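You operate a simulated robot arm through the tools that you are given. There is no shell and no other tool.

You are at the controls of a simulated two-armed robot. One attempt, no reset.

## Task
Dry the painted patch on the taped counterweight under the heat lamp.
Fine: dial on high before the lamp goes on; once the shine is gone: lamp off, dial low, lamp back at the board.

It is judged by the outcome, as a careful person would: the job done as asked, and still so three seconds after it is handed in. It fails if anything else is knocked over, pushed out of place, dropped, spilled or broken.

## Robot
Two 7-joint arms with two-finger parallel grippers on one trunk, on a base that drives. Base frame: it is fixed to the floor where the robot stands at the start and does not move with it; the origin is under the middle of the robot, x ahead of it, y to its left, z up; the surface under the hand at the start is at about z = 880. Lengths are in mm, angles in degrees, forces in N, time in s.
The left shoulder is at the start at [70, 134, 1301], the right one opposite. With the tool pointing down near the work surface each hand reaches from about 100 to 620 mm from the robot's upright axis, wherever it stands, measured 20 degrees to its own side. Places, roughly: heat lamp [900, 0, 1200]; lamp button [400, -100, 900]; lamp dial [400, -100, 900]; taped patch [400, 500, 1100]. Payload 1.57 kg a hand.
Tool frame (each hand has its own): the origin (TCP) lies between the finger pads and is the grasp point; the fingertips stand 30 mm ahead of it; z points along the fingers, y is the line along which they close. The gripper opens to 80 mm. The fingers are 17 mm wide and 12 mm thick; the gripper's body (40 by 82 mm) begins 80 mm behind the TCP.
Orientation is told as [roll, pitch, yaw] about the base's x, y, z axes, in that order, counted from this pose: with the fingers straight down and closing along the base's y, the tool's x points along the base's -x, its y along +y and its z along -z.

## Interface
- The arms move only by the tool play_rows. It takes "left_motion", "right_motion" or both (then of equal length, played together; a hand with none holds still); each is a list of rows, each an object (a shift or turn left out is 0, a gripper value left out holds the last) with "xyz": the shift along the tool's x, y, z in mm, a list of three; "dr": the turn, a rotation vector about the tool's x, y, z in degrees, a list of three. In form: [{"xyz": [tx, ty, tz], "dr": [ax, ay, az]}, ...]. A call has 1 to 20 rows; each row shifts and turns the commanded pose from where the row before left it, along the tool's axes as they then stand. "left_hand" and "right_hand" are, for a hand that has rows, the finger opening in mm, from 0 to 80, set as the call begins (left out, the last holds). Rows are played at 5 a second. More than 50 mm and 8.6 degrees between two rows, or a gripper value outside its range, and nothing of the call is played. Where a pose cannot be reached the arm comes as near as it can. A force on the tool above 40 N (or 10 N above the force at the start of the call, whichever is more), or a blocked arm, ends the call early, and 0.2 s more pass. Each finger travels about 153 mm/s and halts on what it meets, pressing with about 29 N; the grip force reading is that of the motor and also rises with nothing between the fingers. The clock runs only during rows and for 0.2 s after the last one: add rows that do not move to give the fingers time. The reply holds the time, the measured pose of the TCP, the force on the tool along the base axes, the opening and the grip force, in the units named above and with some noise, with the torque about the TCP (base axes, N m) and any sound that the robot's microphone picked up, and new pictures: "views" is both (left out), scene, wrist or none (wrist: the cameras of the hands that moved).
- Cameras (640 x 400 px; columns grow to the right, rows downward): "scene" is now at [130.4, 30.6, 1521.1]; the picture's right is [0.35, -0.94, -0.00], its down [-0.61, -0.23, -0.76] and it looks along [0.71, 0.26, -0.65] (base axes); focal length 290 px, centre (320, 200). "left" rides on the left gripper at [72, 7, -122] in its tool frame; the picture's right is [-0.09, 1.00, 0.00], its down [-0.84, -0.08, -0.54] and it looks along [-0.54, -0.05, 0.84] (tool axes); focal length 238 px, centre (320, 200). "right" rides on the right gripper at [72, -7, -122] in its tool frame; the picture's right is [0.09, 1.00, 0.00], its down [-0.84, 0.08, -0.54] and it looks along [-0.54, 0.05, 0.84] (tool axes); focal length 238 px, centre (320, 200).
- raise_lower(by): slides the trunk up (or, below 0, down) by that many mm; the arms and the scene camera ride with it, the base frame stays. It gives what a move gives, with no picture.
- steer(legs): drives the robot by 1 to 6 legs, each [ahead, left, turn to the left] in mm, mm and degrees, along the robot's own axes; the way and the turn of a leg run together, so that a leg with both is an arc; at most 1500 mm and 180 degrees a leg. The arms and the cameras ride along, it lands a little off, and it stops where it bumps. It gives what a move gives, and a new picture of the scene camera.
- turn_head(pan, tilt): turns the head with the scene camera to pan (to the left, within 86 degrees either way) and tilt (down, from -29 to 69), counted from straight ahead of the robot. It gives what a move gives, and a new picture of the scene camera.
- probe_pixels(camera, pixels): for up to 12 pixels [column, row] of the newest picture of that camera ("zoom" is the newest enlarged one), the place [x, y, z] in the base frame of the surface seen there, good to about 2 mm. No time passes.
- enlarge(camera, box): a new picture of the part [left, top, right, bottom] of that camera's present view, enlarged. No time passes.
- hand_in(): hands the job in; it is judged then, once.

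Unless the task says otherwise, let go and move clear before handing in.

The tools are called after "Emit:" as name(argument=value, ...) on one line, values as JSON. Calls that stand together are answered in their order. play_rows: Moves the arms, as the interface text tells. Its arguments: {"type":"object","properties":{"left_motion":{"type":"array","items":{"type":"object","properties":{"xyz":{"type":"array","items":{"type":"number"}},"dr":{"type":"array","items":{"type":"number"}}}}},"left_hand":{"type":"number"},"right_motion":{"type":"array","items":{"type":"object","properties":{"xyz":{"type":"array","items":{"type":"number"}},"dr":{"type":"array","items":{"type":"number"}}}}},"right_hand":{"type":"number"},"views":{"type":"string","enum":["both","scene","wrist","none"]}},"required":[]} The other tools are called the same way: raise_lower (by) slides the trunk up or down; steer (legs) drives the base; turn_head (pan, tilt) turns the head that bears the scene camera; probe_pixels (camera, pixels) gives the place of the surface under pixels of a picture; enlarge (camera, box) takes an enlarged picture of a part of a camera's view; hand_in () hands the job in.

At the start:

```text
t: 0.0
left_ee_pos: [490.4, 225.2, 999.5]
left_orientation: [0.0, 0.0, 0.0]
left_force: [0.4, 0.7, 0.2]
left_moment: [-0.01, -0.02, 0.0]
left_grip_width: 79.9
left_grasp_force: 0.0
right_ee_pos: [433.8, -166.0, 999.5]
right_orientation: [0.0, 0.1, 0.0]
right_force: [0.4, 0.4, -0.3]
right_moment: [0.0, 0.01, 0.01]
right_grip_width: 80.0
right_grasp_force: 0.1
trunk travel left (down, up): [-875.0, 65.0]
robot x, y, heading: [-3.3, -0.9, -0.1]
head pan, tilt: [20.4, 40.6]
```

scene: 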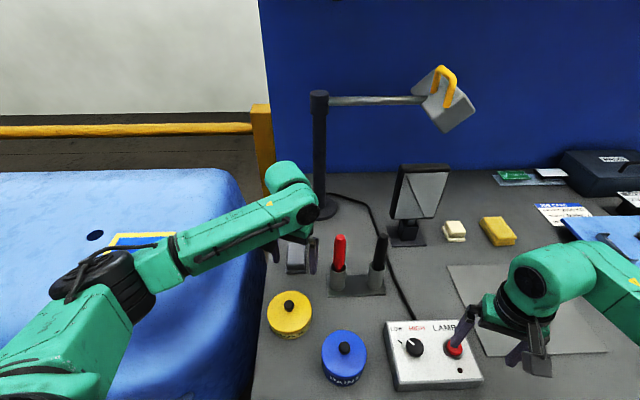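
right: 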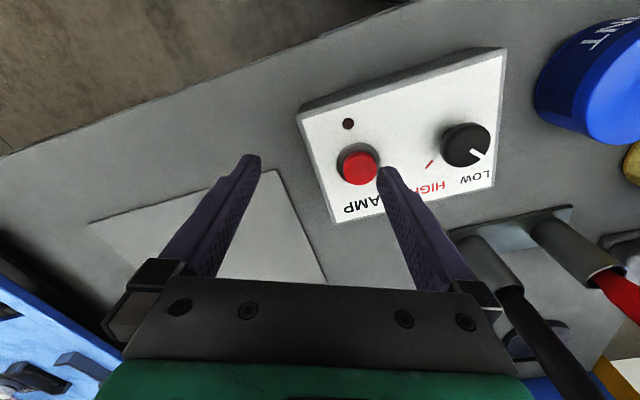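
left: 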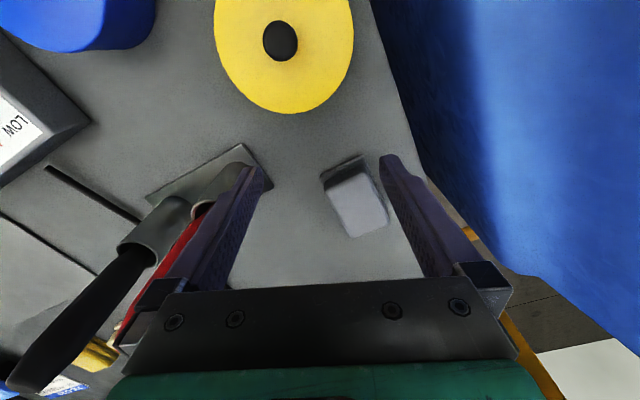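

The pictures show the lamp on a swing arm (head at ~445,100), the control box with dial (415,347) and red button (455,350), and a blue counterweight at left with a taped area (~140,240). I'll look around before moving anything.

Emit:
enlarge(camera="scene", box=[290, 50, 500, 230])

Emit:
probe_pixels(camera="scene", pixels=[[320, 97], [340, 101], [405, 101], [440, 80], [455, 85], [460, 120], [415, 347], [455, 350], [320, 210], [145, 240], [95, 235], [230, 200]])

Emit:
turn_head(pan=50, tilt=35)

```text
2.22 times, centred on (395, 140) of scene
```

zoom: 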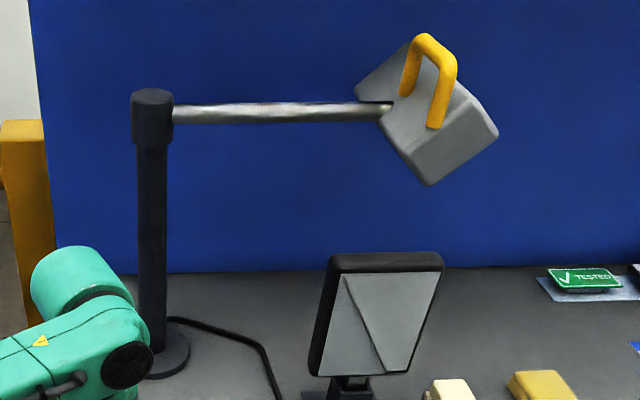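

```text
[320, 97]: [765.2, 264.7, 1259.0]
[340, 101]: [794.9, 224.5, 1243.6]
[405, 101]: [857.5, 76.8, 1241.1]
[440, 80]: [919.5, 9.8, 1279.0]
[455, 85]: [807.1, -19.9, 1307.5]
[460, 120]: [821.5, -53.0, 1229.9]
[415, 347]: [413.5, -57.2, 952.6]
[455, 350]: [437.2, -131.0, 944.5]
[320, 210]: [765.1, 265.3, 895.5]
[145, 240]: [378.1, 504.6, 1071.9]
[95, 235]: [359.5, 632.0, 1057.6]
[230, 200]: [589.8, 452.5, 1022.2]
```

```text
t: 0.9
left_ee_pos: [489.4, 224.0, 999.8]
left_orientation: [0.0, 0.1, -0.1]
left_force: [-0.5, 0.0, -0.8]
left_moment: [-0.02, -0.01, -0.01]
left_grip_width: 80.3
left_grasp_force: 0.1
right_ee_pos: [433.6, -165.9, 1000.5]
right_orientation: [0.1, 0.0, 0.0]
right_force: [0.7, 0.1, -0.5]
right_moment: [0.02, 0.0, -0.02]
right_grip_width: 80.1
right_grasp_force: 0.0
trunk travel left (down, up): [-875.0, 65.0]
robot x, y, heading: [0.8, -0.2, 0.0]
head pan, tilt: [50.0, 35.0]
```

scene: 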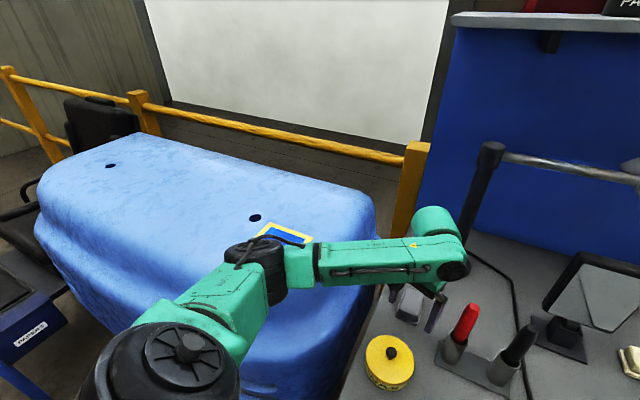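

The patch sits at about (290,235), half hidden behind the left arm. I'll enlarge it and take measurements, then look at the lamp and the right side.

Emit:
enlarge(camera="scene", box=[210, 170, 390, 280])

Emit:
probe_pixels(camera="scene", pixels=[[268, 227], [310, 239], [285, 234], [300, 242], [255, 217], [370, 210], [350, 260], [110, 165], [490, 147], [620, 173], [412, 145], [330, 215]])

Emit:
turn_head(pan=0, tilt=20)

```text
3.56 times, centred on (300, 225) of scene
```

zoom: 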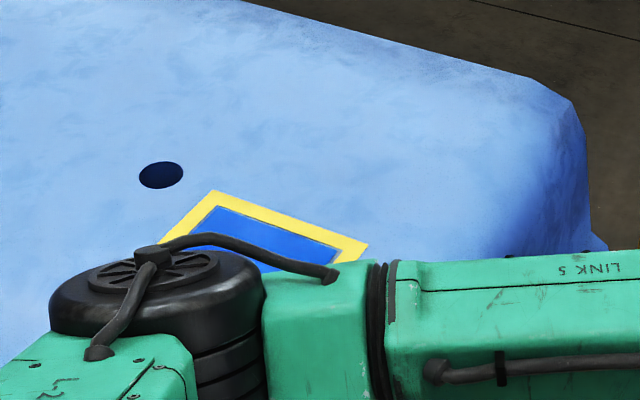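

```text
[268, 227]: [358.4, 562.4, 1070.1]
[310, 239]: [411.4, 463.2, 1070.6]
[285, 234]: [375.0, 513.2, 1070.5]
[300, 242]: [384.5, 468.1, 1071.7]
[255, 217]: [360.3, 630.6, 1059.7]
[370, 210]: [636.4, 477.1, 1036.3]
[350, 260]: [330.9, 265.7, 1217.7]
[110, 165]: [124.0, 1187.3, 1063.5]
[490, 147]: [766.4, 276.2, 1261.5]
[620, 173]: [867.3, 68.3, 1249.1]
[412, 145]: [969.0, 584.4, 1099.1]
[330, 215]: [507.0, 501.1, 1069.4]
```

```text
t: 2.1
left_ee_pos: [491.0, 224.5, 1000.5]
left_orientation: [0.0, 0.0, 0.0]
left_force: [-1.1, 0.0, 0.9]
left_moment: [-0.04, 0.0, 0.03]
left_grip_width: 80.0
left_grasp_force: 0.0
right_ee_pos: [434.1, -166.0, 999.7]
right_orientation: [0.1, 0.0, 0.0]
right_force: [0.2, 1.0, 0.0]
right_moment: [0.0, 0.0, -0.02]
right_grip_width: 80.1
right_grasp_force: 0.1
trunk travel left (down, up): [-875.0, 65.0]
robot x, y, heading: [1.8, 4.4, 0.3]
head pan, tilt: [0.0, 20.0]
```

scene: 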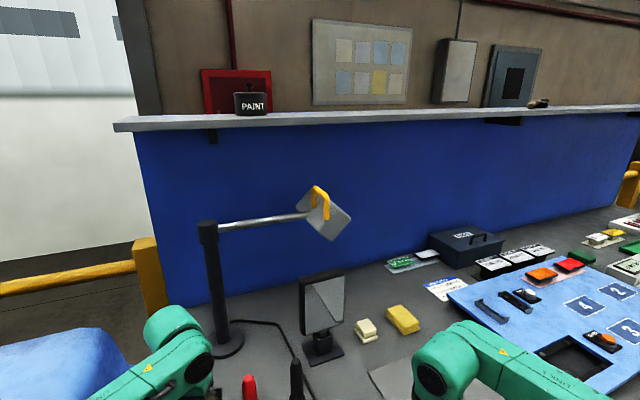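

Emit:
enlarge(camera="scene", box=[190, 170, 370, 282])

Emit:
probe_pixels(camera="scene", pixels=[[208, 225], [225, 226], [300, 216], [320, 188], [313, 192], [327, 205], [325, 218], [298, 200], [335, 237], [350, 216], [330, 195], [310, 218]])

Emit:
turn_head(pan=20, tilt=60)

```text
3.56 times, centred on (280, 226) of scene
```

zoom: 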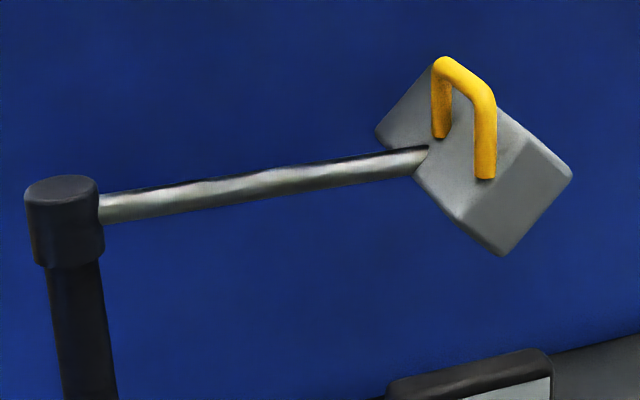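

```text
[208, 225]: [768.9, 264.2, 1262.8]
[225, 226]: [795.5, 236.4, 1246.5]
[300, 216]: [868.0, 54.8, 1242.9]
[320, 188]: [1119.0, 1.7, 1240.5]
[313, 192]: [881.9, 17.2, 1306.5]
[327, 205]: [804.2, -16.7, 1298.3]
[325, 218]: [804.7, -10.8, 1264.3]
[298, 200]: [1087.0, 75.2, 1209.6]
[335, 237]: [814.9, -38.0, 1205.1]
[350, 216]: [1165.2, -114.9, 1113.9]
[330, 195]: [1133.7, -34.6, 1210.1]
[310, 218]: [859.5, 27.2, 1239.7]
```

```text
t: 3.2
left_ee_pos: [490.1, 224.7, 1000.0]
left_orientation: [0.0, 0.0, 0.0]
left_force: [-0.2, -0.7, -0.2]
left_moment: [0.02, -0.01, 0.03]
left_grip_width: 80.1
left_grasp_force: 0.1
right_ee_pos: [433.4, -166.4, 1000.6]
right_orientation: [-0.1, 0.0, 0.0]
right_force: [0.2, -0.4, -0.4]
right_moment: [0.01, 0.04, -0.02]
right_grip_width: 79.9
right_grasp_force: 0.1
trunk travel left (down, up): [-875.0, 65.0]
robot x, y, heading: [2.7, -3.4, -0.1]
head pan, tilt: [20.0, 60.0]
```

scene: 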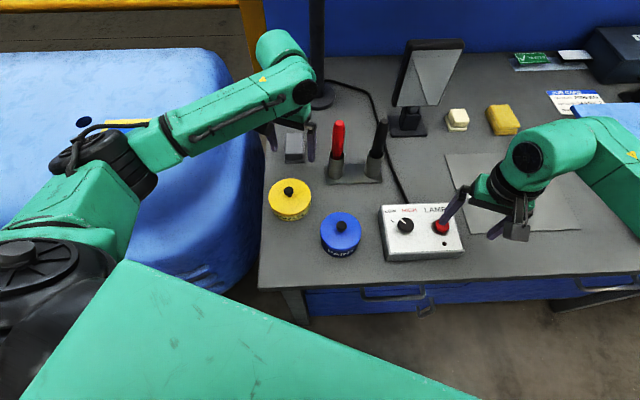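

The bench layout is clear. I need the lamp head's geometry (which way it shines), so I'll point the head at it, and also check the controls in detail.

Emit:
enlarge(camera="scene", box=[360, 180, 500, 268])

Emit:
turn_head(pan=0, tilt=25)

Emit:
enlarge(camera="scene", box=[280, 140, 380, 203])

```text
4.55 times, centred on (430, 224) of scene
```

zoom: 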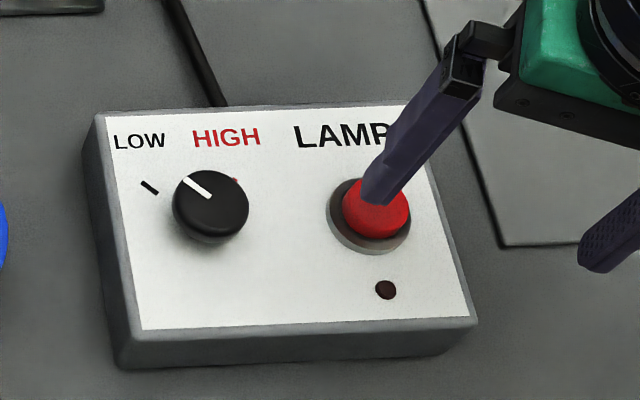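

```text
t: 4.2
left_ee_pos: [490.3, 224.9, 1000.0]
left_orientation: [0.0, 0.0, -0.1]
left_force: [-0.1, 1.1, 0.7]
left_moment: [-0.01, 0.02, -0.07]
left_grip_width: 79.8
left_grasp_force: 0.0
right_ee_pos: [434.1, -166.2, 998.5]
right_orientation: [0.0, 0.1, 0.0]
right_force: [-0.2, 0.8, 0.3]
right_moment: [0.03, 0.03, 0.02]
right_grip_width: 80.1
right_grasp_force: 0.0
trunk travel left (down, up): [-875.0, 65.0]
robot x, y, heading: [0.1, 1.5, -0.0]
head pan, tilt: [0.0, 25.0]
```

scene: 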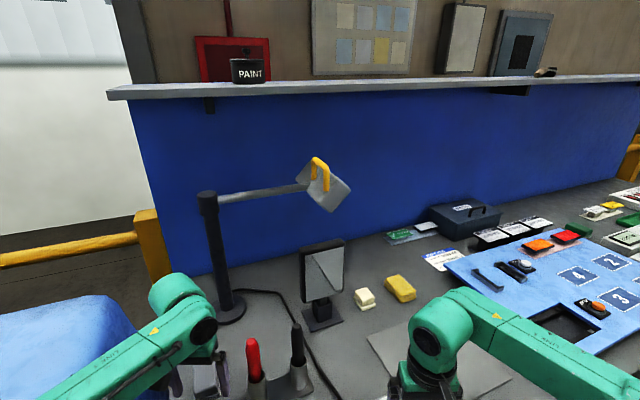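

```text
6.35 times, centred on (330, 172) of scene
```

zoom: 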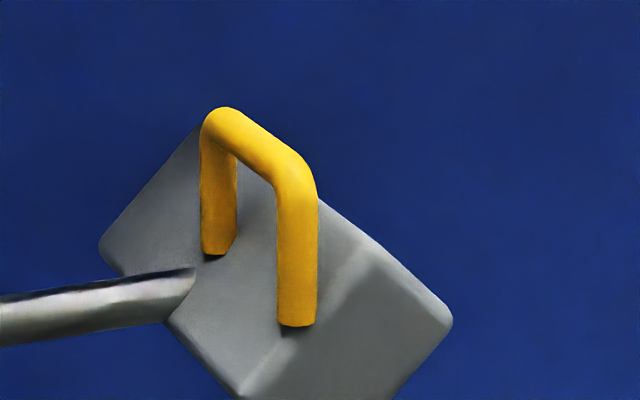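

Emit:
probe_pixels(camera="zoom", pixels=[[220, 115], [300, 180], [217, 245], [297, 315], [120, 245], [180, 200], [240, 380], [265, 330], [360, 250], [430, 320], [400, 385], [180, 285]])

Emit:
enlarge(camera="scene", box=[285, 150, 365, 215])

```text
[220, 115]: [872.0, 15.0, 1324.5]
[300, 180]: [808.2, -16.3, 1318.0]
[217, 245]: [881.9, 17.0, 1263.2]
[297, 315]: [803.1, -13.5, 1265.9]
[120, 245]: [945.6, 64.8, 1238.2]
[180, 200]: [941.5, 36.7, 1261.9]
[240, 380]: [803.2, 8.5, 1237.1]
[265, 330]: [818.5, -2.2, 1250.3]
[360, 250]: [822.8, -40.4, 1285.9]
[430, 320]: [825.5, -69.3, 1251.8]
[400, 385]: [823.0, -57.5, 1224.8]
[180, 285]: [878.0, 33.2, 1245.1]
```

```text
6.15 times, centred on (325, 182) of scene
```

zoom: 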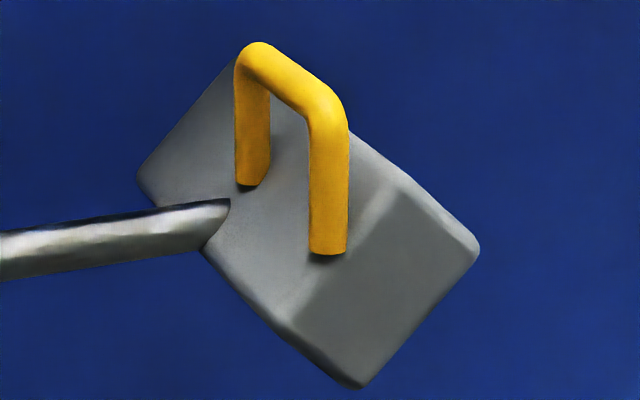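

The handle is a yellow loop with two upright legs (feet at about [882,17,1263] and [803,-14,1265]). The lamp box shines down and outward along its arm, so swinging it about the post at [765,265] by way of the robot side should light the patch. I'll check the clearance around the base before planning the reach.

Emit:
turn_head(pan=0, tilt=69)

Emit:
probe_pixels(camera="scene", pixels=[[320, 200], [250, 200], [400, 200], [320, 250], [320, 300], [320, 350], [200, 280], [450, 280], [150, 200], [500, 150], [320, 390], [240, 330]])

Emit:
turn_head(pan=80, tilt=55)

Emit:
turn_head(pan=-70, tilt=50)

```text
t: 5.3
left_ee_pos: [491.2, 224.3, 999.5]
left_orientation: [0.1, 0.0, 0.0]
left_force: [-0.5, -0.1, 0.6]
left_moment: [0.0, -0.03, 0.01]
left_grip_width: 79.8
left_grasp_force: 0.0
right_ee_pos: [433.5, -165.4, 999.5]
right_orientation: [0.1, -0.1, 0.0]
right_force: [-0.2, -0.4, -0.7]
right_moment: [-0.03, 0.01, 0.04]
right_grip_width: 80.0
right_grasp_force: 0.1
trunk travel left (down, up): [-875.0, 65.0]
robot x, y, heading: [-0.9, -2.5, -0.1]
head pan, tilt: [0.0, 68.8]
```

scene: 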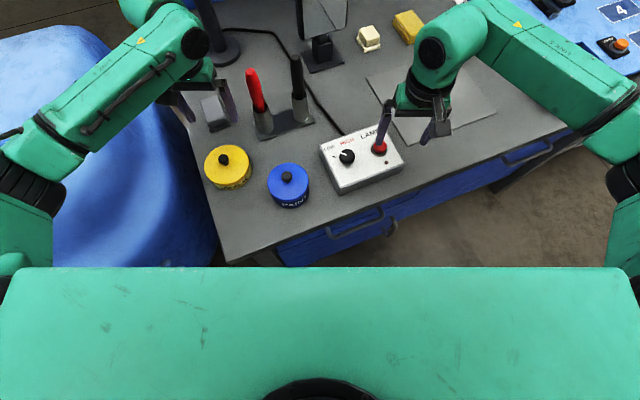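

```text
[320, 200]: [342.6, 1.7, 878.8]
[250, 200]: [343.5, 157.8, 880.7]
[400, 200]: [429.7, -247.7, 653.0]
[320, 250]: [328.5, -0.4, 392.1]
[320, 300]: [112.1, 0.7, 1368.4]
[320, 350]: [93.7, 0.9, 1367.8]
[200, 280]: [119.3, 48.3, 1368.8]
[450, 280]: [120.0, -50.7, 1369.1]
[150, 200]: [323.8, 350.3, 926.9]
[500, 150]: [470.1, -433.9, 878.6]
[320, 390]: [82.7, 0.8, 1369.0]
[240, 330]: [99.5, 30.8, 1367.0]
```

```text
t: 6.8
left_ee_pos: [489.6, 225.2, 1000.1]
left_orientation: [0.0, 0.0, -0.1]
left_force: [-0.6, 0.4, -0.7]
left_moment: [-0.01, -0.02, 0.02]
left_grip_width: 80.2
left_grasp_force: 0.1
right_ee_pos: [434.0, -165.9, 999.3]
right_orientation: [0.0, 0.1, 0.0]
right_force: [-0.2, 0.0, -0.3]
right_moment: [-0.01, 0.0, -0.01]
right_grip_width: 79.9
right_grasp_force: 0.1
trunk travel left (down, up): [-875.0, 65.0]
robot x, y, heading: [-1.7, -2.5, 0.1]
head pan, tilt: [80.0, 55.0]
```

scene: 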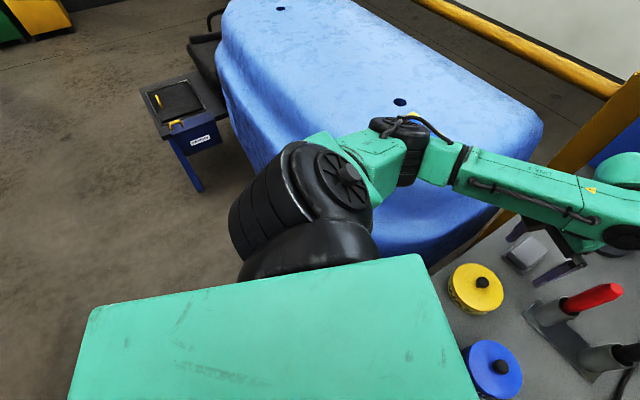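

```text
t: 9.2
left_ee_pos: [489.8, 226.0, 1000.7]
left_orientation: [0.1, -0.1, 0.0]
left_force: [1.3, 1.1, 0.3]
left_moment: [0.01, 0.02, 0.02]
left_grip_width: 79.8
left_grasp_force: 0.1
right_ee_pos: [433.3, -166.8, 998.7]
right_orientation: [0.1, 0.0, 0.0]
right_force: [-0.2, 0.3, -0.4]
right_moment: [-0.01, 0.0, -0.02]
right_grip_width: 80.1
right_grasp_force: 0.1
trunk travel left (down, up): [-875.0, 65.0]
robot x, y, heading: [4.0, -2.8, -0.2]
head pan, tilt: [-70.0, 50.0]
```

scene: 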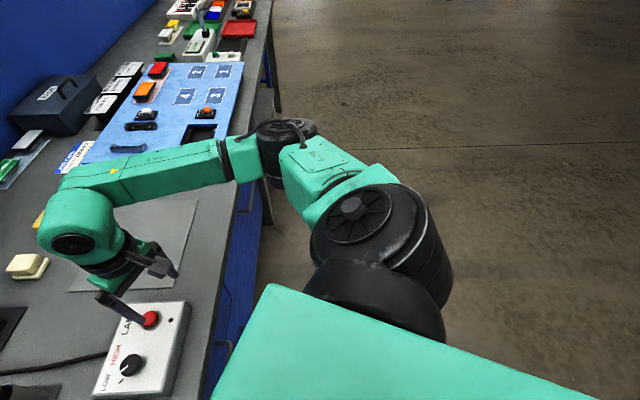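

The bench edge is about 300 mm ahead of the base and the bench is turned about -23°. The dial comes first: I'll use the right wrist picture (knob at 465,145; HIGH tick at 430,163).

Emit:
enlarge(camera="right", box=[290, 40, 530, 230])

Emit:
probe_pixels(camera="right", pixels=[[465, 145], [480, 154], [455, 140], [443, 150], [488, 138], [430, 164], [487, 172], [357, 168], [348, 124], [310, 120], [500, 55], [495, 190]])

```text
2.11 times, centred on (410, 135) of right
```

zoom: 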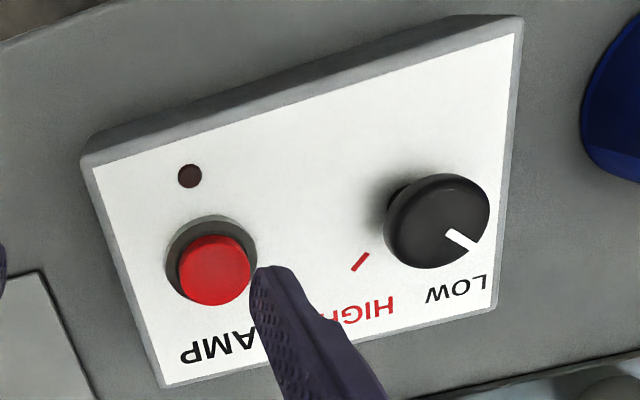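

```text
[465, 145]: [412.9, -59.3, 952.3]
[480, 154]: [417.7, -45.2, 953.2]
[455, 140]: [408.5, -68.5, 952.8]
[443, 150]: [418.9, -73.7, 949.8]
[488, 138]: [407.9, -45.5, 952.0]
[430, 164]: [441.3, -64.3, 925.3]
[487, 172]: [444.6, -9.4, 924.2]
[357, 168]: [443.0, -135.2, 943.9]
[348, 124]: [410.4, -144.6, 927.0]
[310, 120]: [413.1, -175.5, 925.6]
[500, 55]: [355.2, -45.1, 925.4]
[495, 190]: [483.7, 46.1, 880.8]
```

The knob centre is at about [413,-59], its top at z 952 and the panel at 925. The pointer is at about 71° (toward LOW) and the HIGH tick lies at about -10°, so it needs roughly -81°. I'll bring the right hand above the knob, pre-turned +40°, and stop to check.

Emit:
play_rows(right_motion=[{"xyz": [0, 0, -20]}, {"xyz": [7, 36, 0]}, {"xyz": [7, 36, 0]}, {"xyz": [6.5, 35, 0]}, {"dr": [0, 0, -8]}, {"dr": [0, 0, -8]}, {"dr": [0, 0, -8]}, {"dr": [0, 0, -8]}, {"dr": [0, 0, -8]}, {"xyz": [0, 0, 20]}, {"xyz": [0, 0, 0]}], right_hand=60, views="wrist")

Emit:
turn_head(pan=-5, tilt=60)

Emit:
enlarge(camera="scene", box=[250, 120, 430, 232])

```text
t: 11.6
left_ee_pos: [491.1, 225.2, 1000.0]
left_orientation: [0.1, 0.0, 0.1]
left_force: [-0.4, -0.5, 0.7]
left_moment: [0.01, 0.03, 0.0]
left_grip_width: 80.1
left_grasp_force: 0.1
right_ee_pos: [412.5, -58.7, 1000.1]
right_orientation: [0.0, 0.0, 40.1]
right_force: [-0.6, -0.7, -0.6]
right_moment: [0.01, -0.04, 0.0]
right_grip_width: 60.1
right_grasp_force: 0.0
trunk travel left (down, up): [-875.0, 65.0]
robot x, y, heading: [-3.3, 1.0, 0.0]
head pan, tilt: [-70.0, 50.0]
```

right: 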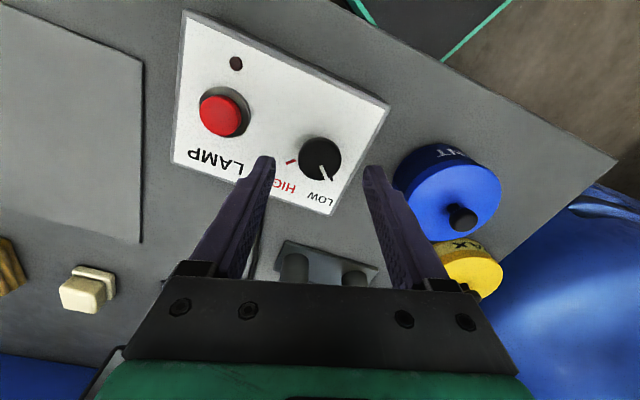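

```text
t: 12.9
left_ee_pos: [489.6, 224.7, 1000.2]
left_orientation: [0.1, 0.0, 0.0]
left_force: [-0.3, -0.1, -0.5]
left_moment: [0.03, 0.0, -0.01]
left_grip_width: 80.4
left_grasp_force: 0.1
right_ee_pos: [412.4, -58.8, 999.8]
right_orientation: [-0.1, 0.0, 40.0]
right_force: [0.2, -0.1, -0.4]
right_moment: [-0.01, -0.04, 0.02]
right_grip_width: 60.1
right_grasp_force: 0.0
trunk travel left (down, up): [-875.0, 65.0]
robot x, y, heading: [-0.9, -0.7, 0.0]
head pan, tilt: [-5.0, 60.0]
```

scene: 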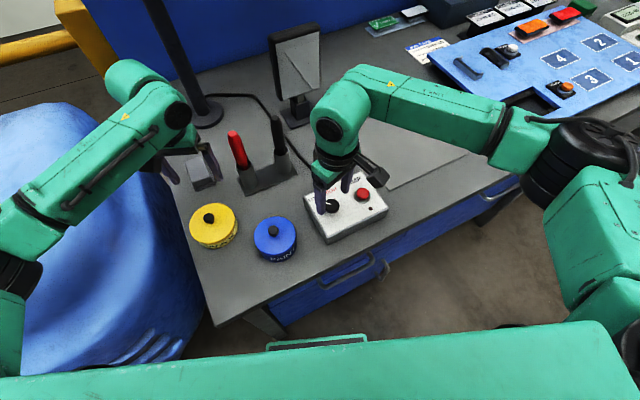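

```text
3.56 times, centred on (340, 176) of scene
```

zoom: 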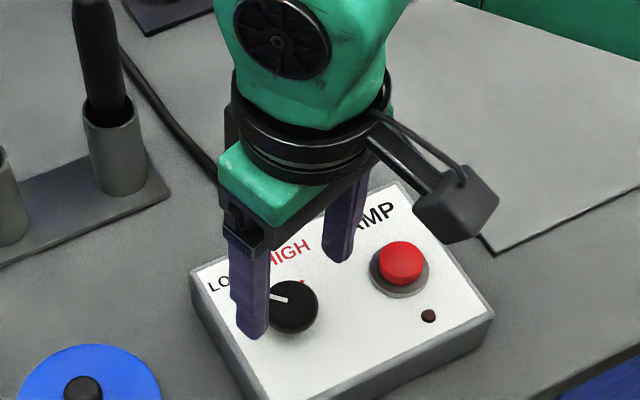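

The fingers straddle the knob in both pictures. I'll zoom in on the ticks before descending.

Emit:
enlarge(camera="right", box=[270, 120, 370, 215])

Emit:
probe_pixels(camera="right", pixels=[[320, 157], [326, 172], [292, 161], [332, 180]])

```text
4.21 times, centred on (320, 168) of right
```

zoom: 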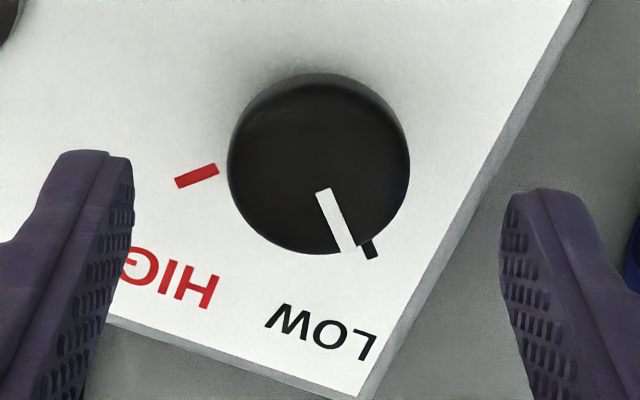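

```text
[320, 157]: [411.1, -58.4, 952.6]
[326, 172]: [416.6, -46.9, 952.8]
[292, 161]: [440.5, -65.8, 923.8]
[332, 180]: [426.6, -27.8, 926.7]
```

The LOW tick and pointer both lie at 64° and HIGH at -15°, so the knob must turn about -79°. I'll lower around the knob, then grip.

Emit:
play_rows(right_motion=[{"xyz": [0, 0, 15]}, {"xyz": [0, 0, 13]}, {"xyz": [0, 0, 10]}, {}], views="none")

Emit:
play_rows(right_motion=[{}, {}, {}], right_hand=15, views="wrist")

```text
t: 13.9
left_ee_pos: [491.1, 225.2, 998.8]
left_orientation: [0.1, -0.1, 0.0]
left_force: [-1.0, 0.6, -0.5]
left_moment: [0.0, 0.03, -0.02]
left_grip_width: 79.9
left_grasp_force: 0.0
right_ee_pos: [413.1, -58.7, 961.8]
right_orientation: [0.0, 0.1, 40.0]
right_force: [-0.6, -0.7, 0.0]
right_moment: [0.02, 0.01, -0.03]
right_grip_width: 60.1
right_grasp_force: 0.1
trunk travel left (down, up): [-875.0, 65.0]
robot x, y, heading: [-0.5, -0.8, 0.0]
head pan, tilt: [-5.0, 60.0]
```

```text
t: 14.8
left_ee_pos: [490.1, 225.1, 999.2]
left_orientation: [0.0, 0.0, 0.0]
left_force: [-0.5, 0.7, 0.1]
left_moment: [0.01, 0.01, 0.01]
left_grip_width: 80.1
left_grasp_force: 0.0
right_ee_pos: [412.1, -59.5, 962.0]
right_orientation: [0.0, 0.0, 40.1]
right_force: [0.4, -2.0, -0.5]
right_moment: [-0.12, -0.24, -0.03]
right_grip_width: 33.3
right_grasp_force: 41.0
trunk travel left (down, up): [-875.0, 65.0]
robot x, y, heading: [0.2, -2.3, -0.0]
head pan, tilt: [-5.0, 60.0]
```

right: 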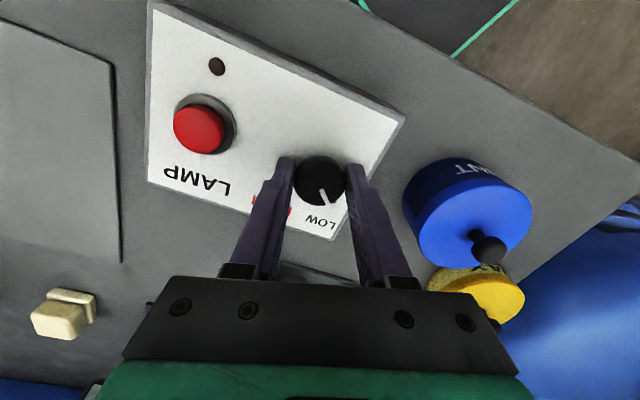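

The knob is held (opening 33 mm, small side force). I'm turning it 79° clockwise as seen from above.

Emit:
play_rows(right_motion=[{"dr": [0, 0, 7.9]}, {"dr": [0, 0, 7.9]}, {"dr": [0, 0, 7.9]}, {"dr": [0, 0, 7.9]}, {"dr": [0, 0, 7.9]}, {"dr": [0, 0, 7.9]}, {"dr": [0, 0, 7.9]}, {"dr": [0, 0, 7.9]}, {"dr": [0, 0, 7.9]}, {"dr": [0, 0, 7.9]}, {}], views="wrist")

Emit:
enlarge(camera="right", box=[270, 120, 380, 225])

```text
t: 17.1
left_ee_pos: [490.2, 226.8, 998.5]
left_orientation: [-0.2, 0.1, -0.1]
left_force: [0.5, -0.8, 0.1]
left_moment: [-0.03, -0.03, 0.01]
left_grip_width: 79.9
left_grasp_force: 0.0
right_ee_pos: [413.8, -55.8, 961.1]
right_orientation: [0.0, 0.0, -39.1]
right_force: [-0.4, 9.1, -0.5]
right_moment: [0.79, 1.01, 0.03]
right_grip_width: 33.4
right_grasp_force: 41.4
trunk travel left (down, up): [-875.0, 65.0]
robot x, y, heading: [-1.8, 2.1, -0.1]
head pan, tilt: [-5.0, 60.0]
```

right: 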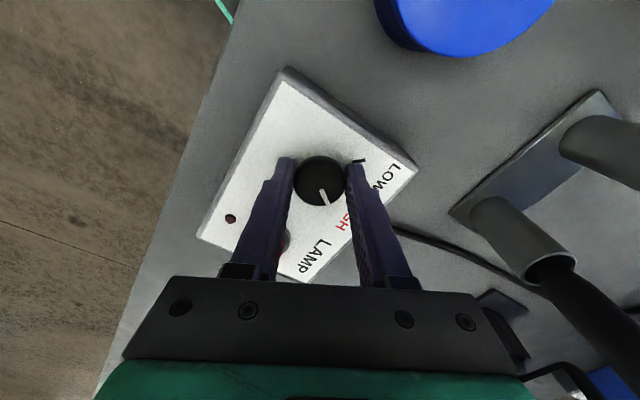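

```text
3.81 times, centred on (325, 172) of right
```

zoom: 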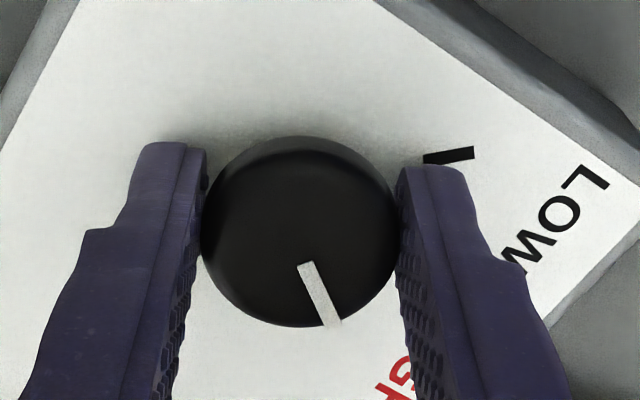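

The knob turned with the hand and the pointer rotated. I'll open, rise and check it against the HIGH tick.

Emit:
play_rows(right_motion=[{}, {}, {"xyz": [0, 0, -15]}, {"xyz": [0, 0, -30]}, {"xyz": [0, 0, -30]}, {}], right_hand=65, views="wrist")

Emit:
enlarge(camera="right", box=[230, 90, 420, 210])

Emit:
enlarge(camera="scene", box=[290, 160, 400, 240])

```text
t: 18.6
left_ee_pos: [490.8, 224.6, 999.3]
left_orientation: [-0.1, 0.1, 0.0]
left_force: [0.4, -0.1, 0.4]
left_moment: [0.0, 0.0, -0.02]
left_grip_width: 80.2
left_grasp_force: 0.1
right_ee_pos: [412.5, -58.4, 1036.7]
right_orientation: [0.0, 0.0, -39.0]
right_force: [-0.2, -0.3, 0.2]
right_moment: [0.0, 0.0, 0.0]
right_grip_width: 65.3
right_grasp_force: 0.1
trunk travel left (down, up): [-875.0, 65.0]
robot x, y, heading: [-1.3, 1.4, 0.0]
head pan, tilt: [-5.0, 60.0]
```

right: 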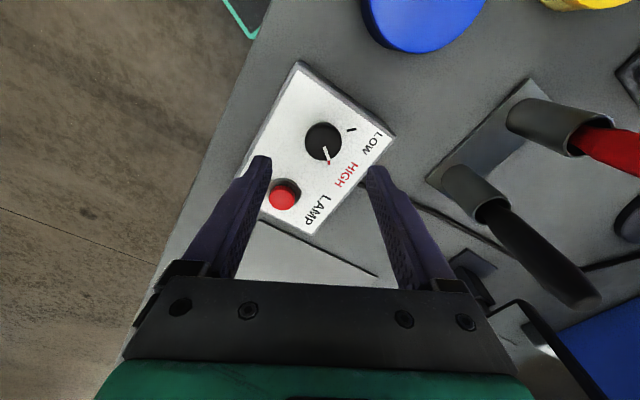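

```text
3.33 times, centred on (325, 150) of right
```

zoom: 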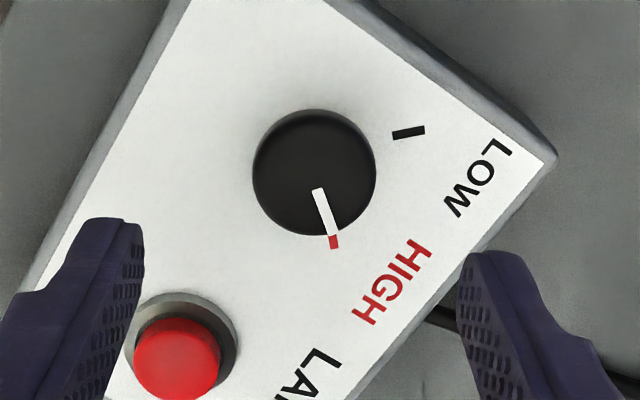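

```text
5.00 times, centred on (345, 200) of scene
```

zoom: 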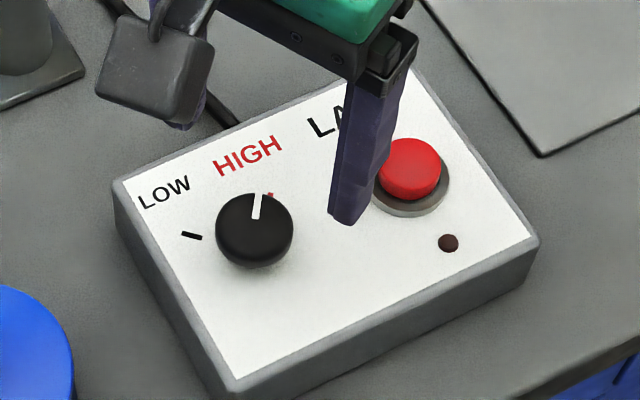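

The pointer now lines up with the red HIGH tick, and the lamp is still off. Next I'll park the right hand aside and raise the left hand to handle height, leading up to a level forward reach.

Emit:
play_rows(right_motion=[{"dr": [0, 0, -7.8]}, {"dr": [0, 0, -7.8]}, {"dr": [0, 0, -7.8]}, {"dr": [0, 0, -7.8]}, {"dr": [0, 0, -7.8]}, {"xyz": [0, -40, 0]}, {"xyz": [0, -40, 0]}, {"xyz": [0, -30, 0]}], left_motion=[{"xyz": [0, 0, -40]}, {"xyz": [0, 0, -40]}, {"xyz": [0, 0, -40]}, {"xyz": [0, 0, -40]}, {"xyz": [0, 0, -40]}, {"xyz": [0, 0, -40]}, {"xyz": [0, 0, -40]}, {}], left_hand=40, views="scene")

Emit:
turn_head(pan=10, tilt=35)

```text
t: 20.4
left_ee_pos: [489.4, 224.7, 1281.1]
left_orientation: [0.0, 0.1, 0.0]
left_force: [-0.5, -0.2, -0.1]
left_moment: [0.02, -0.02, 0.03]
left_grip_width: 39.8
left_grasp_force: 0.1
right_ee_pos: [413.1, -168.5, 1035.8]
right_orientation: [0.0, 0.1, 0.1]
right_force: [-1.0, 0.0, -0.1]
right_moment: [-0.02, -0.05, 0.04]
right_grip_width: 64.8
right_grasp_force: 0.0
trunk travel left (down, up): [-875.0, 65.0]
robot x, y, heading: [2.1, 4.3, -0.2]
head pan, tilt: [-5.0, 60.0]
```

scene: 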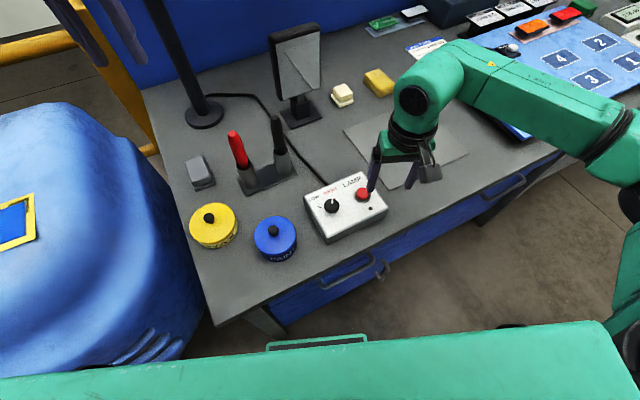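

```text
t: 21.2
left_ee_pos: [490.5, 225.0, 1279.7]
left_orientation: [0.0, 0.1, 0.0]
left_force: [-0.3, -0.7, -0.6]
left_moment: [0.0, 0.02, 0.01]
left_grip_width: 40.3
left_grasp_force: 0.1
right_ee_pos: [412.8, -168.3, 1037.2]
right_orientation: [0.0, 0.1, -0.1]
right_force: [-0.1, -0.6, -0.6]
right_moment: [0.01, -0.01, 0.02]
right_grip_width: 65.1
right_grasp_force: 0.2
trunk travel left (down, up): [-875.0, 65.0]
robot x, y, heading: [0.1, 2.7, 0.1]
head pan, tilt: [10.0, 35.0]
```

scene: 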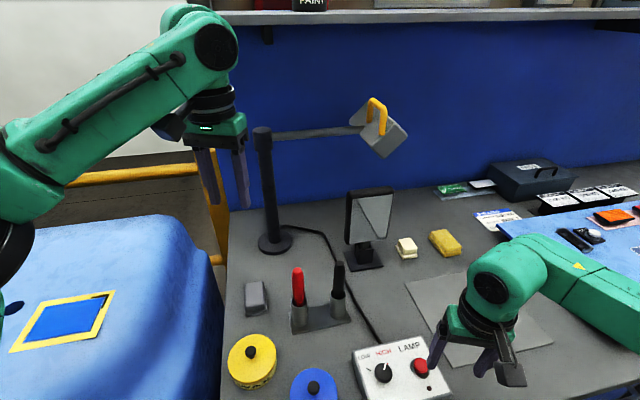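

The patch is now fully in view (frame corners at roughly (10,350), (60,300), (113,292) and (100,340)). I'll measure it and see how the wet shine looks.

Emit:
probe_pixels(camera="scene", pixels=[[14, 348], [43, 303], [112, 293], [100, 338], [65, 320], [30, 340], [48, 309], [101, 299], [92, 333], [265, 133], [285, 135], [345, 132]])

Emit:
enlarge(camera="scene", box=[0, 275, 130, 360])

```text
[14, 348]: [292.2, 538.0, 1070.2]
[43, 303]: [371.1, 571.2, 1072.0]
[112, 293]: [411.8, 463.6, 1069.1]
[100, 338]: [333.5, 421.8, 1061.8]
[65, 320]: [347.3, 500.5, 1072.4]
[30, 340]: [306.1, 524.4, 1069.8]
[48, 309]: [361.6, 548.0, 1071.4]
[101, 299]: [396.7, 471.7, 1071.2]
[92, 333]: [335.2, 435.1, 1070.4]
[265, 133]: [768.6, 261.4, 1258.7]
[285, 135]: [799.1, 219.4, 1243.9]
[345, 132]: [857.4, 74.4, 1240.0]
```

```text
4.71 times, centred on (65, 318) of scene
```

zoom: 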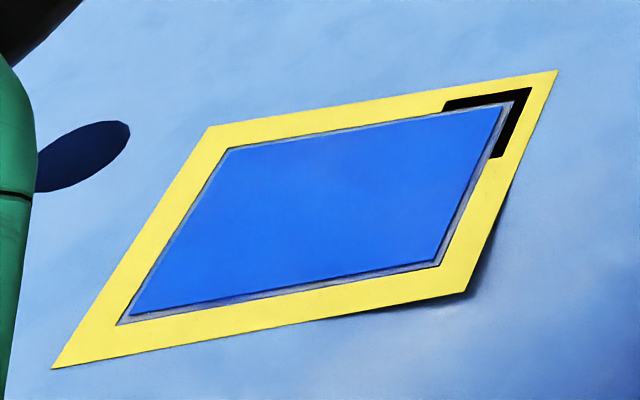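

The patch centre is about [352,499,1070], 475 mm from the post at a bearing of 150.5°. The lamp's 45° beam should land about 468 mm out, so swinging the arm to that bearing is right. Now I'll tilt the left hand level and forward toward the handle.

Emit:
play_rows(left_motion=[{"xyz": [-15.5, -11.4, -1.8], "dr": [0, -8.2, 0]}, {"xyz": [-15.6, -11.4, 0.4], "dr": [0, -8.2, 0]}, {"xyz": [-15.4, -11.4, 2.6], "dr": [0, -8.2, 0]}, {"xyz": [-14.8, -11.4, 4.8], "dr": [0, -8.2, 0]}, {"xyz": [-14.0, -11.4, 6.9], "dr": [0, -8.2, 0]}, {"xyz": [-12.9, -11.4, 8.8], "dr": [0, -8.2, 0]}, {"xyz": [-11.5, -11.4, 10.5], "dr": [0, -8.2, 0]}, {"xyz": [-9.9, -11.4, 12.1], "dr": [0, -8.2, 0]}, {"xyz": [-8.0, -11.4, 13.4], "dr": [0, -8.2, 0]}, {"xyz": [-6.1, -11.4, 14.4], "dr": [0, -8.2, 0]}, {"xyz": [-3.9, -11.4, 15.1], "dr": [0, -8.0, 0]}, {}])

```text
t: 23.8
left_ee_pos: [659.8, 98.2, 1301.6]
left_orientation: [-112.6, -89.9, 112.7]
left_force: [0.9, -0.3, 0.1]
left_moment: [-0.02, 0.01, 0.0]
left_grip_width: 40.1
left_grasp_force: 0.0
right_ee_pos: [411.2, -169.2, 1035.6]
right_orientation: [0.1, 0.1, 0.1]
right_force: [0.0, 0.0, 0.6]
right_moment: [0.0, -0.02, 0.0]
right_grip_width: 64.9
right_grasp_force: 0.0
trunk travel left (down, up): [-875.0, 65.0]
robot x, y, heading: [-3.4, 0.5, -0.1]
head pan, tilt: [10.0, 35.0]
```

scene: 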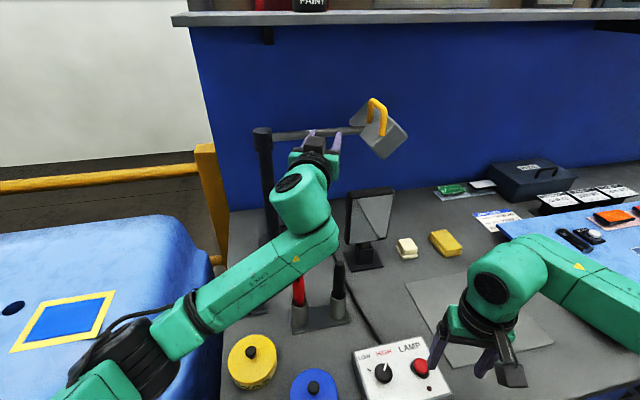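
left: 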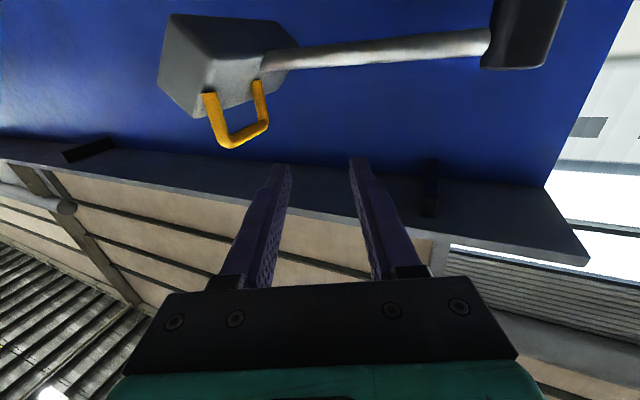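

The left hand is level at [660,98,1302], and the wrist camera sees the handle (inverted) at (235,120). I'll probe the handle's near leg and bar.

Emit:
enlarge(camera="left", box=[140, 0, 320, 160])

Emit:
probe_pixels(camera="left", pixels=[[210, 97], [216, 115], [223, 134], [231, 142], [250, 132], [263, 122], [259, 100], [195, 115], [185, 20], [163, 80], [240, 90], [227, 110]])

```text
2.50 times, centred on (230, 80) of left
```

zoom: 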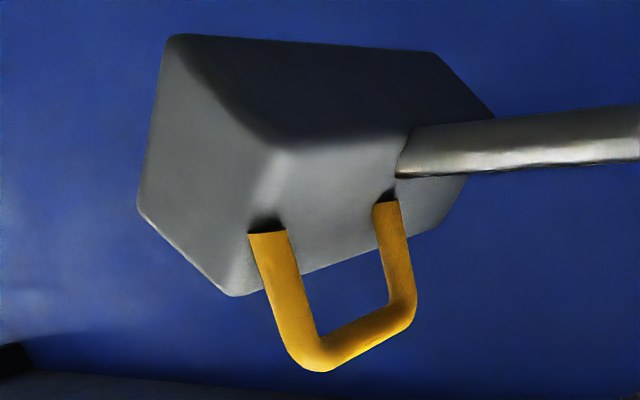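

```text
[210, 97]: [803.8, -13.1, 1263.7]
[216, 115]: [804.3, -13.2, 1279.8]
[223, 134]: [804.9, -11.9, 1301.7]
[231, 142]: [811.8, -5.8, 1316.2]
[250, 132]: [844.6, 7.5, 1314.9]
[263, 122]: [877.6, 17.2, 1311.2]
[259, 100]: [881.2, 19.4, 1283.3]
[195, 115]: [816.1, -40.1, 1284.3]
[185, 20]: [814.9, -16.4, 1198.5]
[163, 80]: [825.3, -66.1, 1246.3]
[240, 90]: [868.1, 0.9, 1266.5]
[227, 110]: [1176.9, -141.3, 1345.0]
```

The near leg's axis is about [811,-15], with the bar underside near z 1310 and the box top edge near 1286. I'll line the hand up at y≈-15, z≈1300 and come forward in two steps.

Emit:
play_rows(left_motion=[{"xyz": [0, -28.4, 12]}, {"xyz": [0, -28.4, 12]}, {"xyz": [0, -28.4, 12]}, {"xyz": [1, -28.4, 12]}, {"xyz": [0, 0, 12]}, {}])

```text
t: 25.2
left_ee_pos: [719.7, -11.2, 1299.5]
left_orientation: [-71.9, -89.8, 71.9]
left_force: [-0.5, 0.1, -0.5]
left_moment: [-0.02, 0.02, -0.01]
left_grip_width: 40.0
left_grasp_force: 0.0
right_ee_pos: [412.1, -168.4, 1036.0]
right_orientation: [-0.1, 0.0, 0.0]
right_force: [1.1, 0.8, 0.0]
right_moment: [-0.01, 0.01, 0.0]
right_grip_width: 65.2
right_grasp_force: 0.0
trunk travel left (down, up): [-875.0, 65.0]
robot x, y, heading: [-2.6, -1.8, 0.2]
head pan, tilt: [10.0, 35.0]
```

scene: 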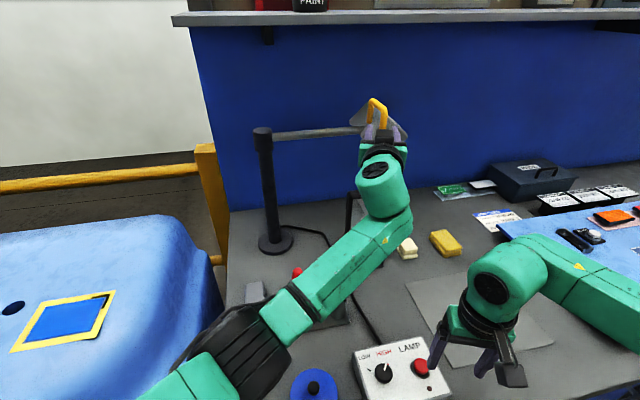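
left: 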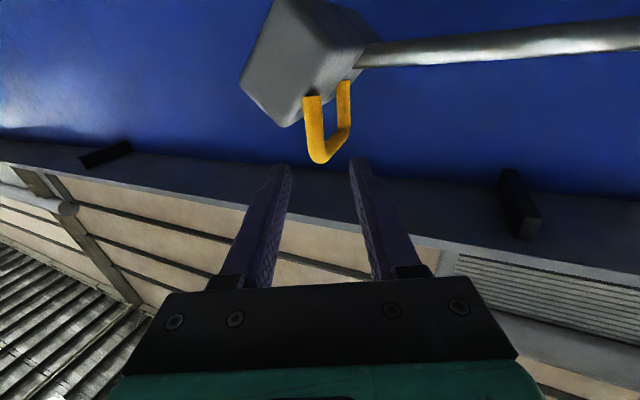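

The near leg (315,130) lies between the fingertips. I'll check its position and advance to 803 with the fingers still open.

Emit:
probe_pixels(camera="left", pixels=[[315, 110], [306, 125], [316, 140], [325, 140], [322, 158], [280, 118]])

Emit:
play_rows(left_motion=[{"xyz": [0, -1.5, 20]}, {"xyz": [0, -1.5, 20]}, {"xyz": [0, -1, 20]}, {"xyz": [0, 0, 15]}, {}])

```text
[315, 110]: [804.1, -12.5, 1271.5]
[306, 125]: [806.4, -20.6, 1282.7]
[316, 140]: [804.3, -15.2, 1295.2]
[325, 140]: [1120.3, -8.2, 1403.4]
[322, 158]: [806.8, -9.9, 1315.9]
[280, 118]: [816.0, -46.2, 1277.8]
```

```text
t: 26.4
left_ee_pos: [770.8, -17.0, 1297.9]
left_orientation: [-33.1, -89.9, 33.2]
left_force: [-0.5, 0.1, -0.8]
left_moment: [0.02, -0.01, 0.01]
left_grip_width: 40.1
left_grasp_force: 0.0
left hand out of reach, approached as far as the arm can: row 3, 4
right_ee_pos: [412.6, -169.0, 1036.4]
right_orientation: [0.0, 0.0, 0.0]
right_force: [0.3, -0.7, -0.3]
right_moment: [0.02, -0.03, 0.0]
right_grip_width: 65.1
right_grasp_force: 0.0
trunk travel left (down, up): [-875.0, 65.0]
robot x, y, heading: [1.3, 2.3, -0.1]
head pan, tilt: [10.0, 35.0]
```

scene: 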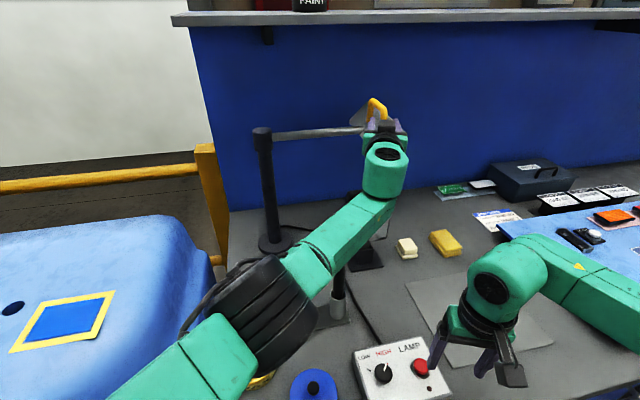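
left: 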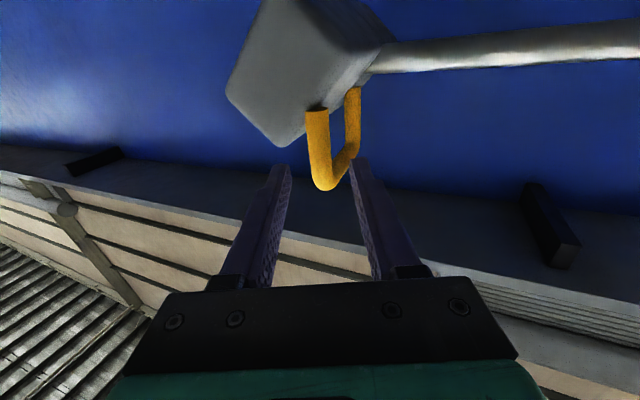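

The left arm is at full stretch with TCP x=771, and I need about 30 mm more. Before driving closer I need to know where the base front is; an earlier view showed a green-trimmed edge near (318,343).

Emit:
turn_head(pan=-5, tilt=60)

Emit:
enlarge(camera="scene", box=[180, 220, 560, 400])

Emit:
probe_pixels(camera="scene", pixels=[[318, 339], [318, 345], [270, 347], [366, 338], [400, 330], [430, 330], [215, 322], [290, 322], [400, 262], [480, 222], [512, 325], [340, 300]])

```text
t: 27.3
left_ee_pos: [770.6, -16.1, 1298.8]
left_orientation: [-22.8, -89.9, 23.0]
left_force: [-0.3, -0.1, -0.2]
left_moment: [-0.01, 0.0, -0.04]
left_grip_width: 40.4
left_grasp_force: 0.0
right_ee_pos: [412.7, -168.9, 1037.4]
right_orientation: [0.0, 0.1, 0.0]
right_force: [0.6, 0.3, -0.1]
right_moment: [0.03, -0.01, 0.03]
right_grip_width: 65.0
right_grasp_force: 0.1
trunk travel left (down, up): [-875.0, 65.0]
robot x, y, heading: [-2.0, 2.5, 0.1]
head pan, tilt: [-5.0, 60.0]
```

scene: 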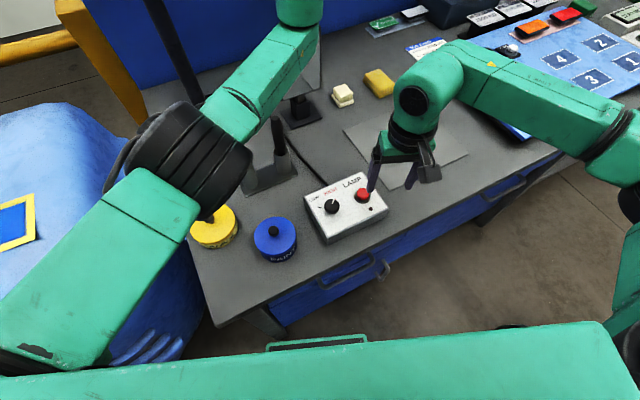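

```text
1.68 times, centred on (370, 310) of scene
```

zoom: 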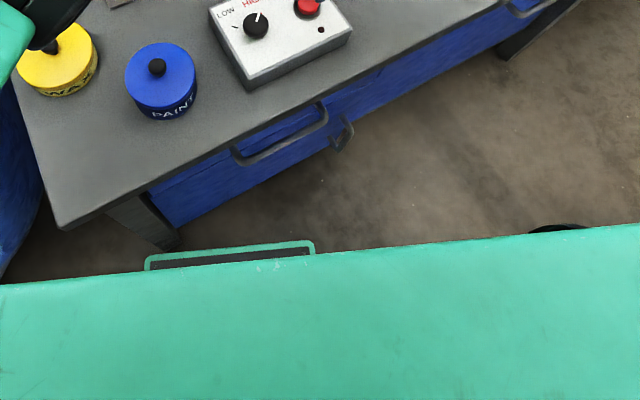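

```text
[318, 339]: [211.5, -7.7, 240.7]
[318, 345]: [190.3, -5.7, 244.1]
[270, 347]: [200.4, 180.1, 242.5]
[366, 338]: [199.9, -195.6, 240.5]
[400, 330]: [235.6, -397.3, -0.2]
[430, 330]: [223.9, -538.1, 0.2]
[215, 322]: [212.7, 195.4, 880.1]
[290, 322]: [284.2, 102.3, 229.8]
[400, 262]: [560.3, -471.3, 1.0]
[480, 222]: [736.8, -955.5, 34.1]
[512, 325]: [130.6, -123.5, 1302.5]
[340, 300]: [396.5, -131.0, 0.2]
```

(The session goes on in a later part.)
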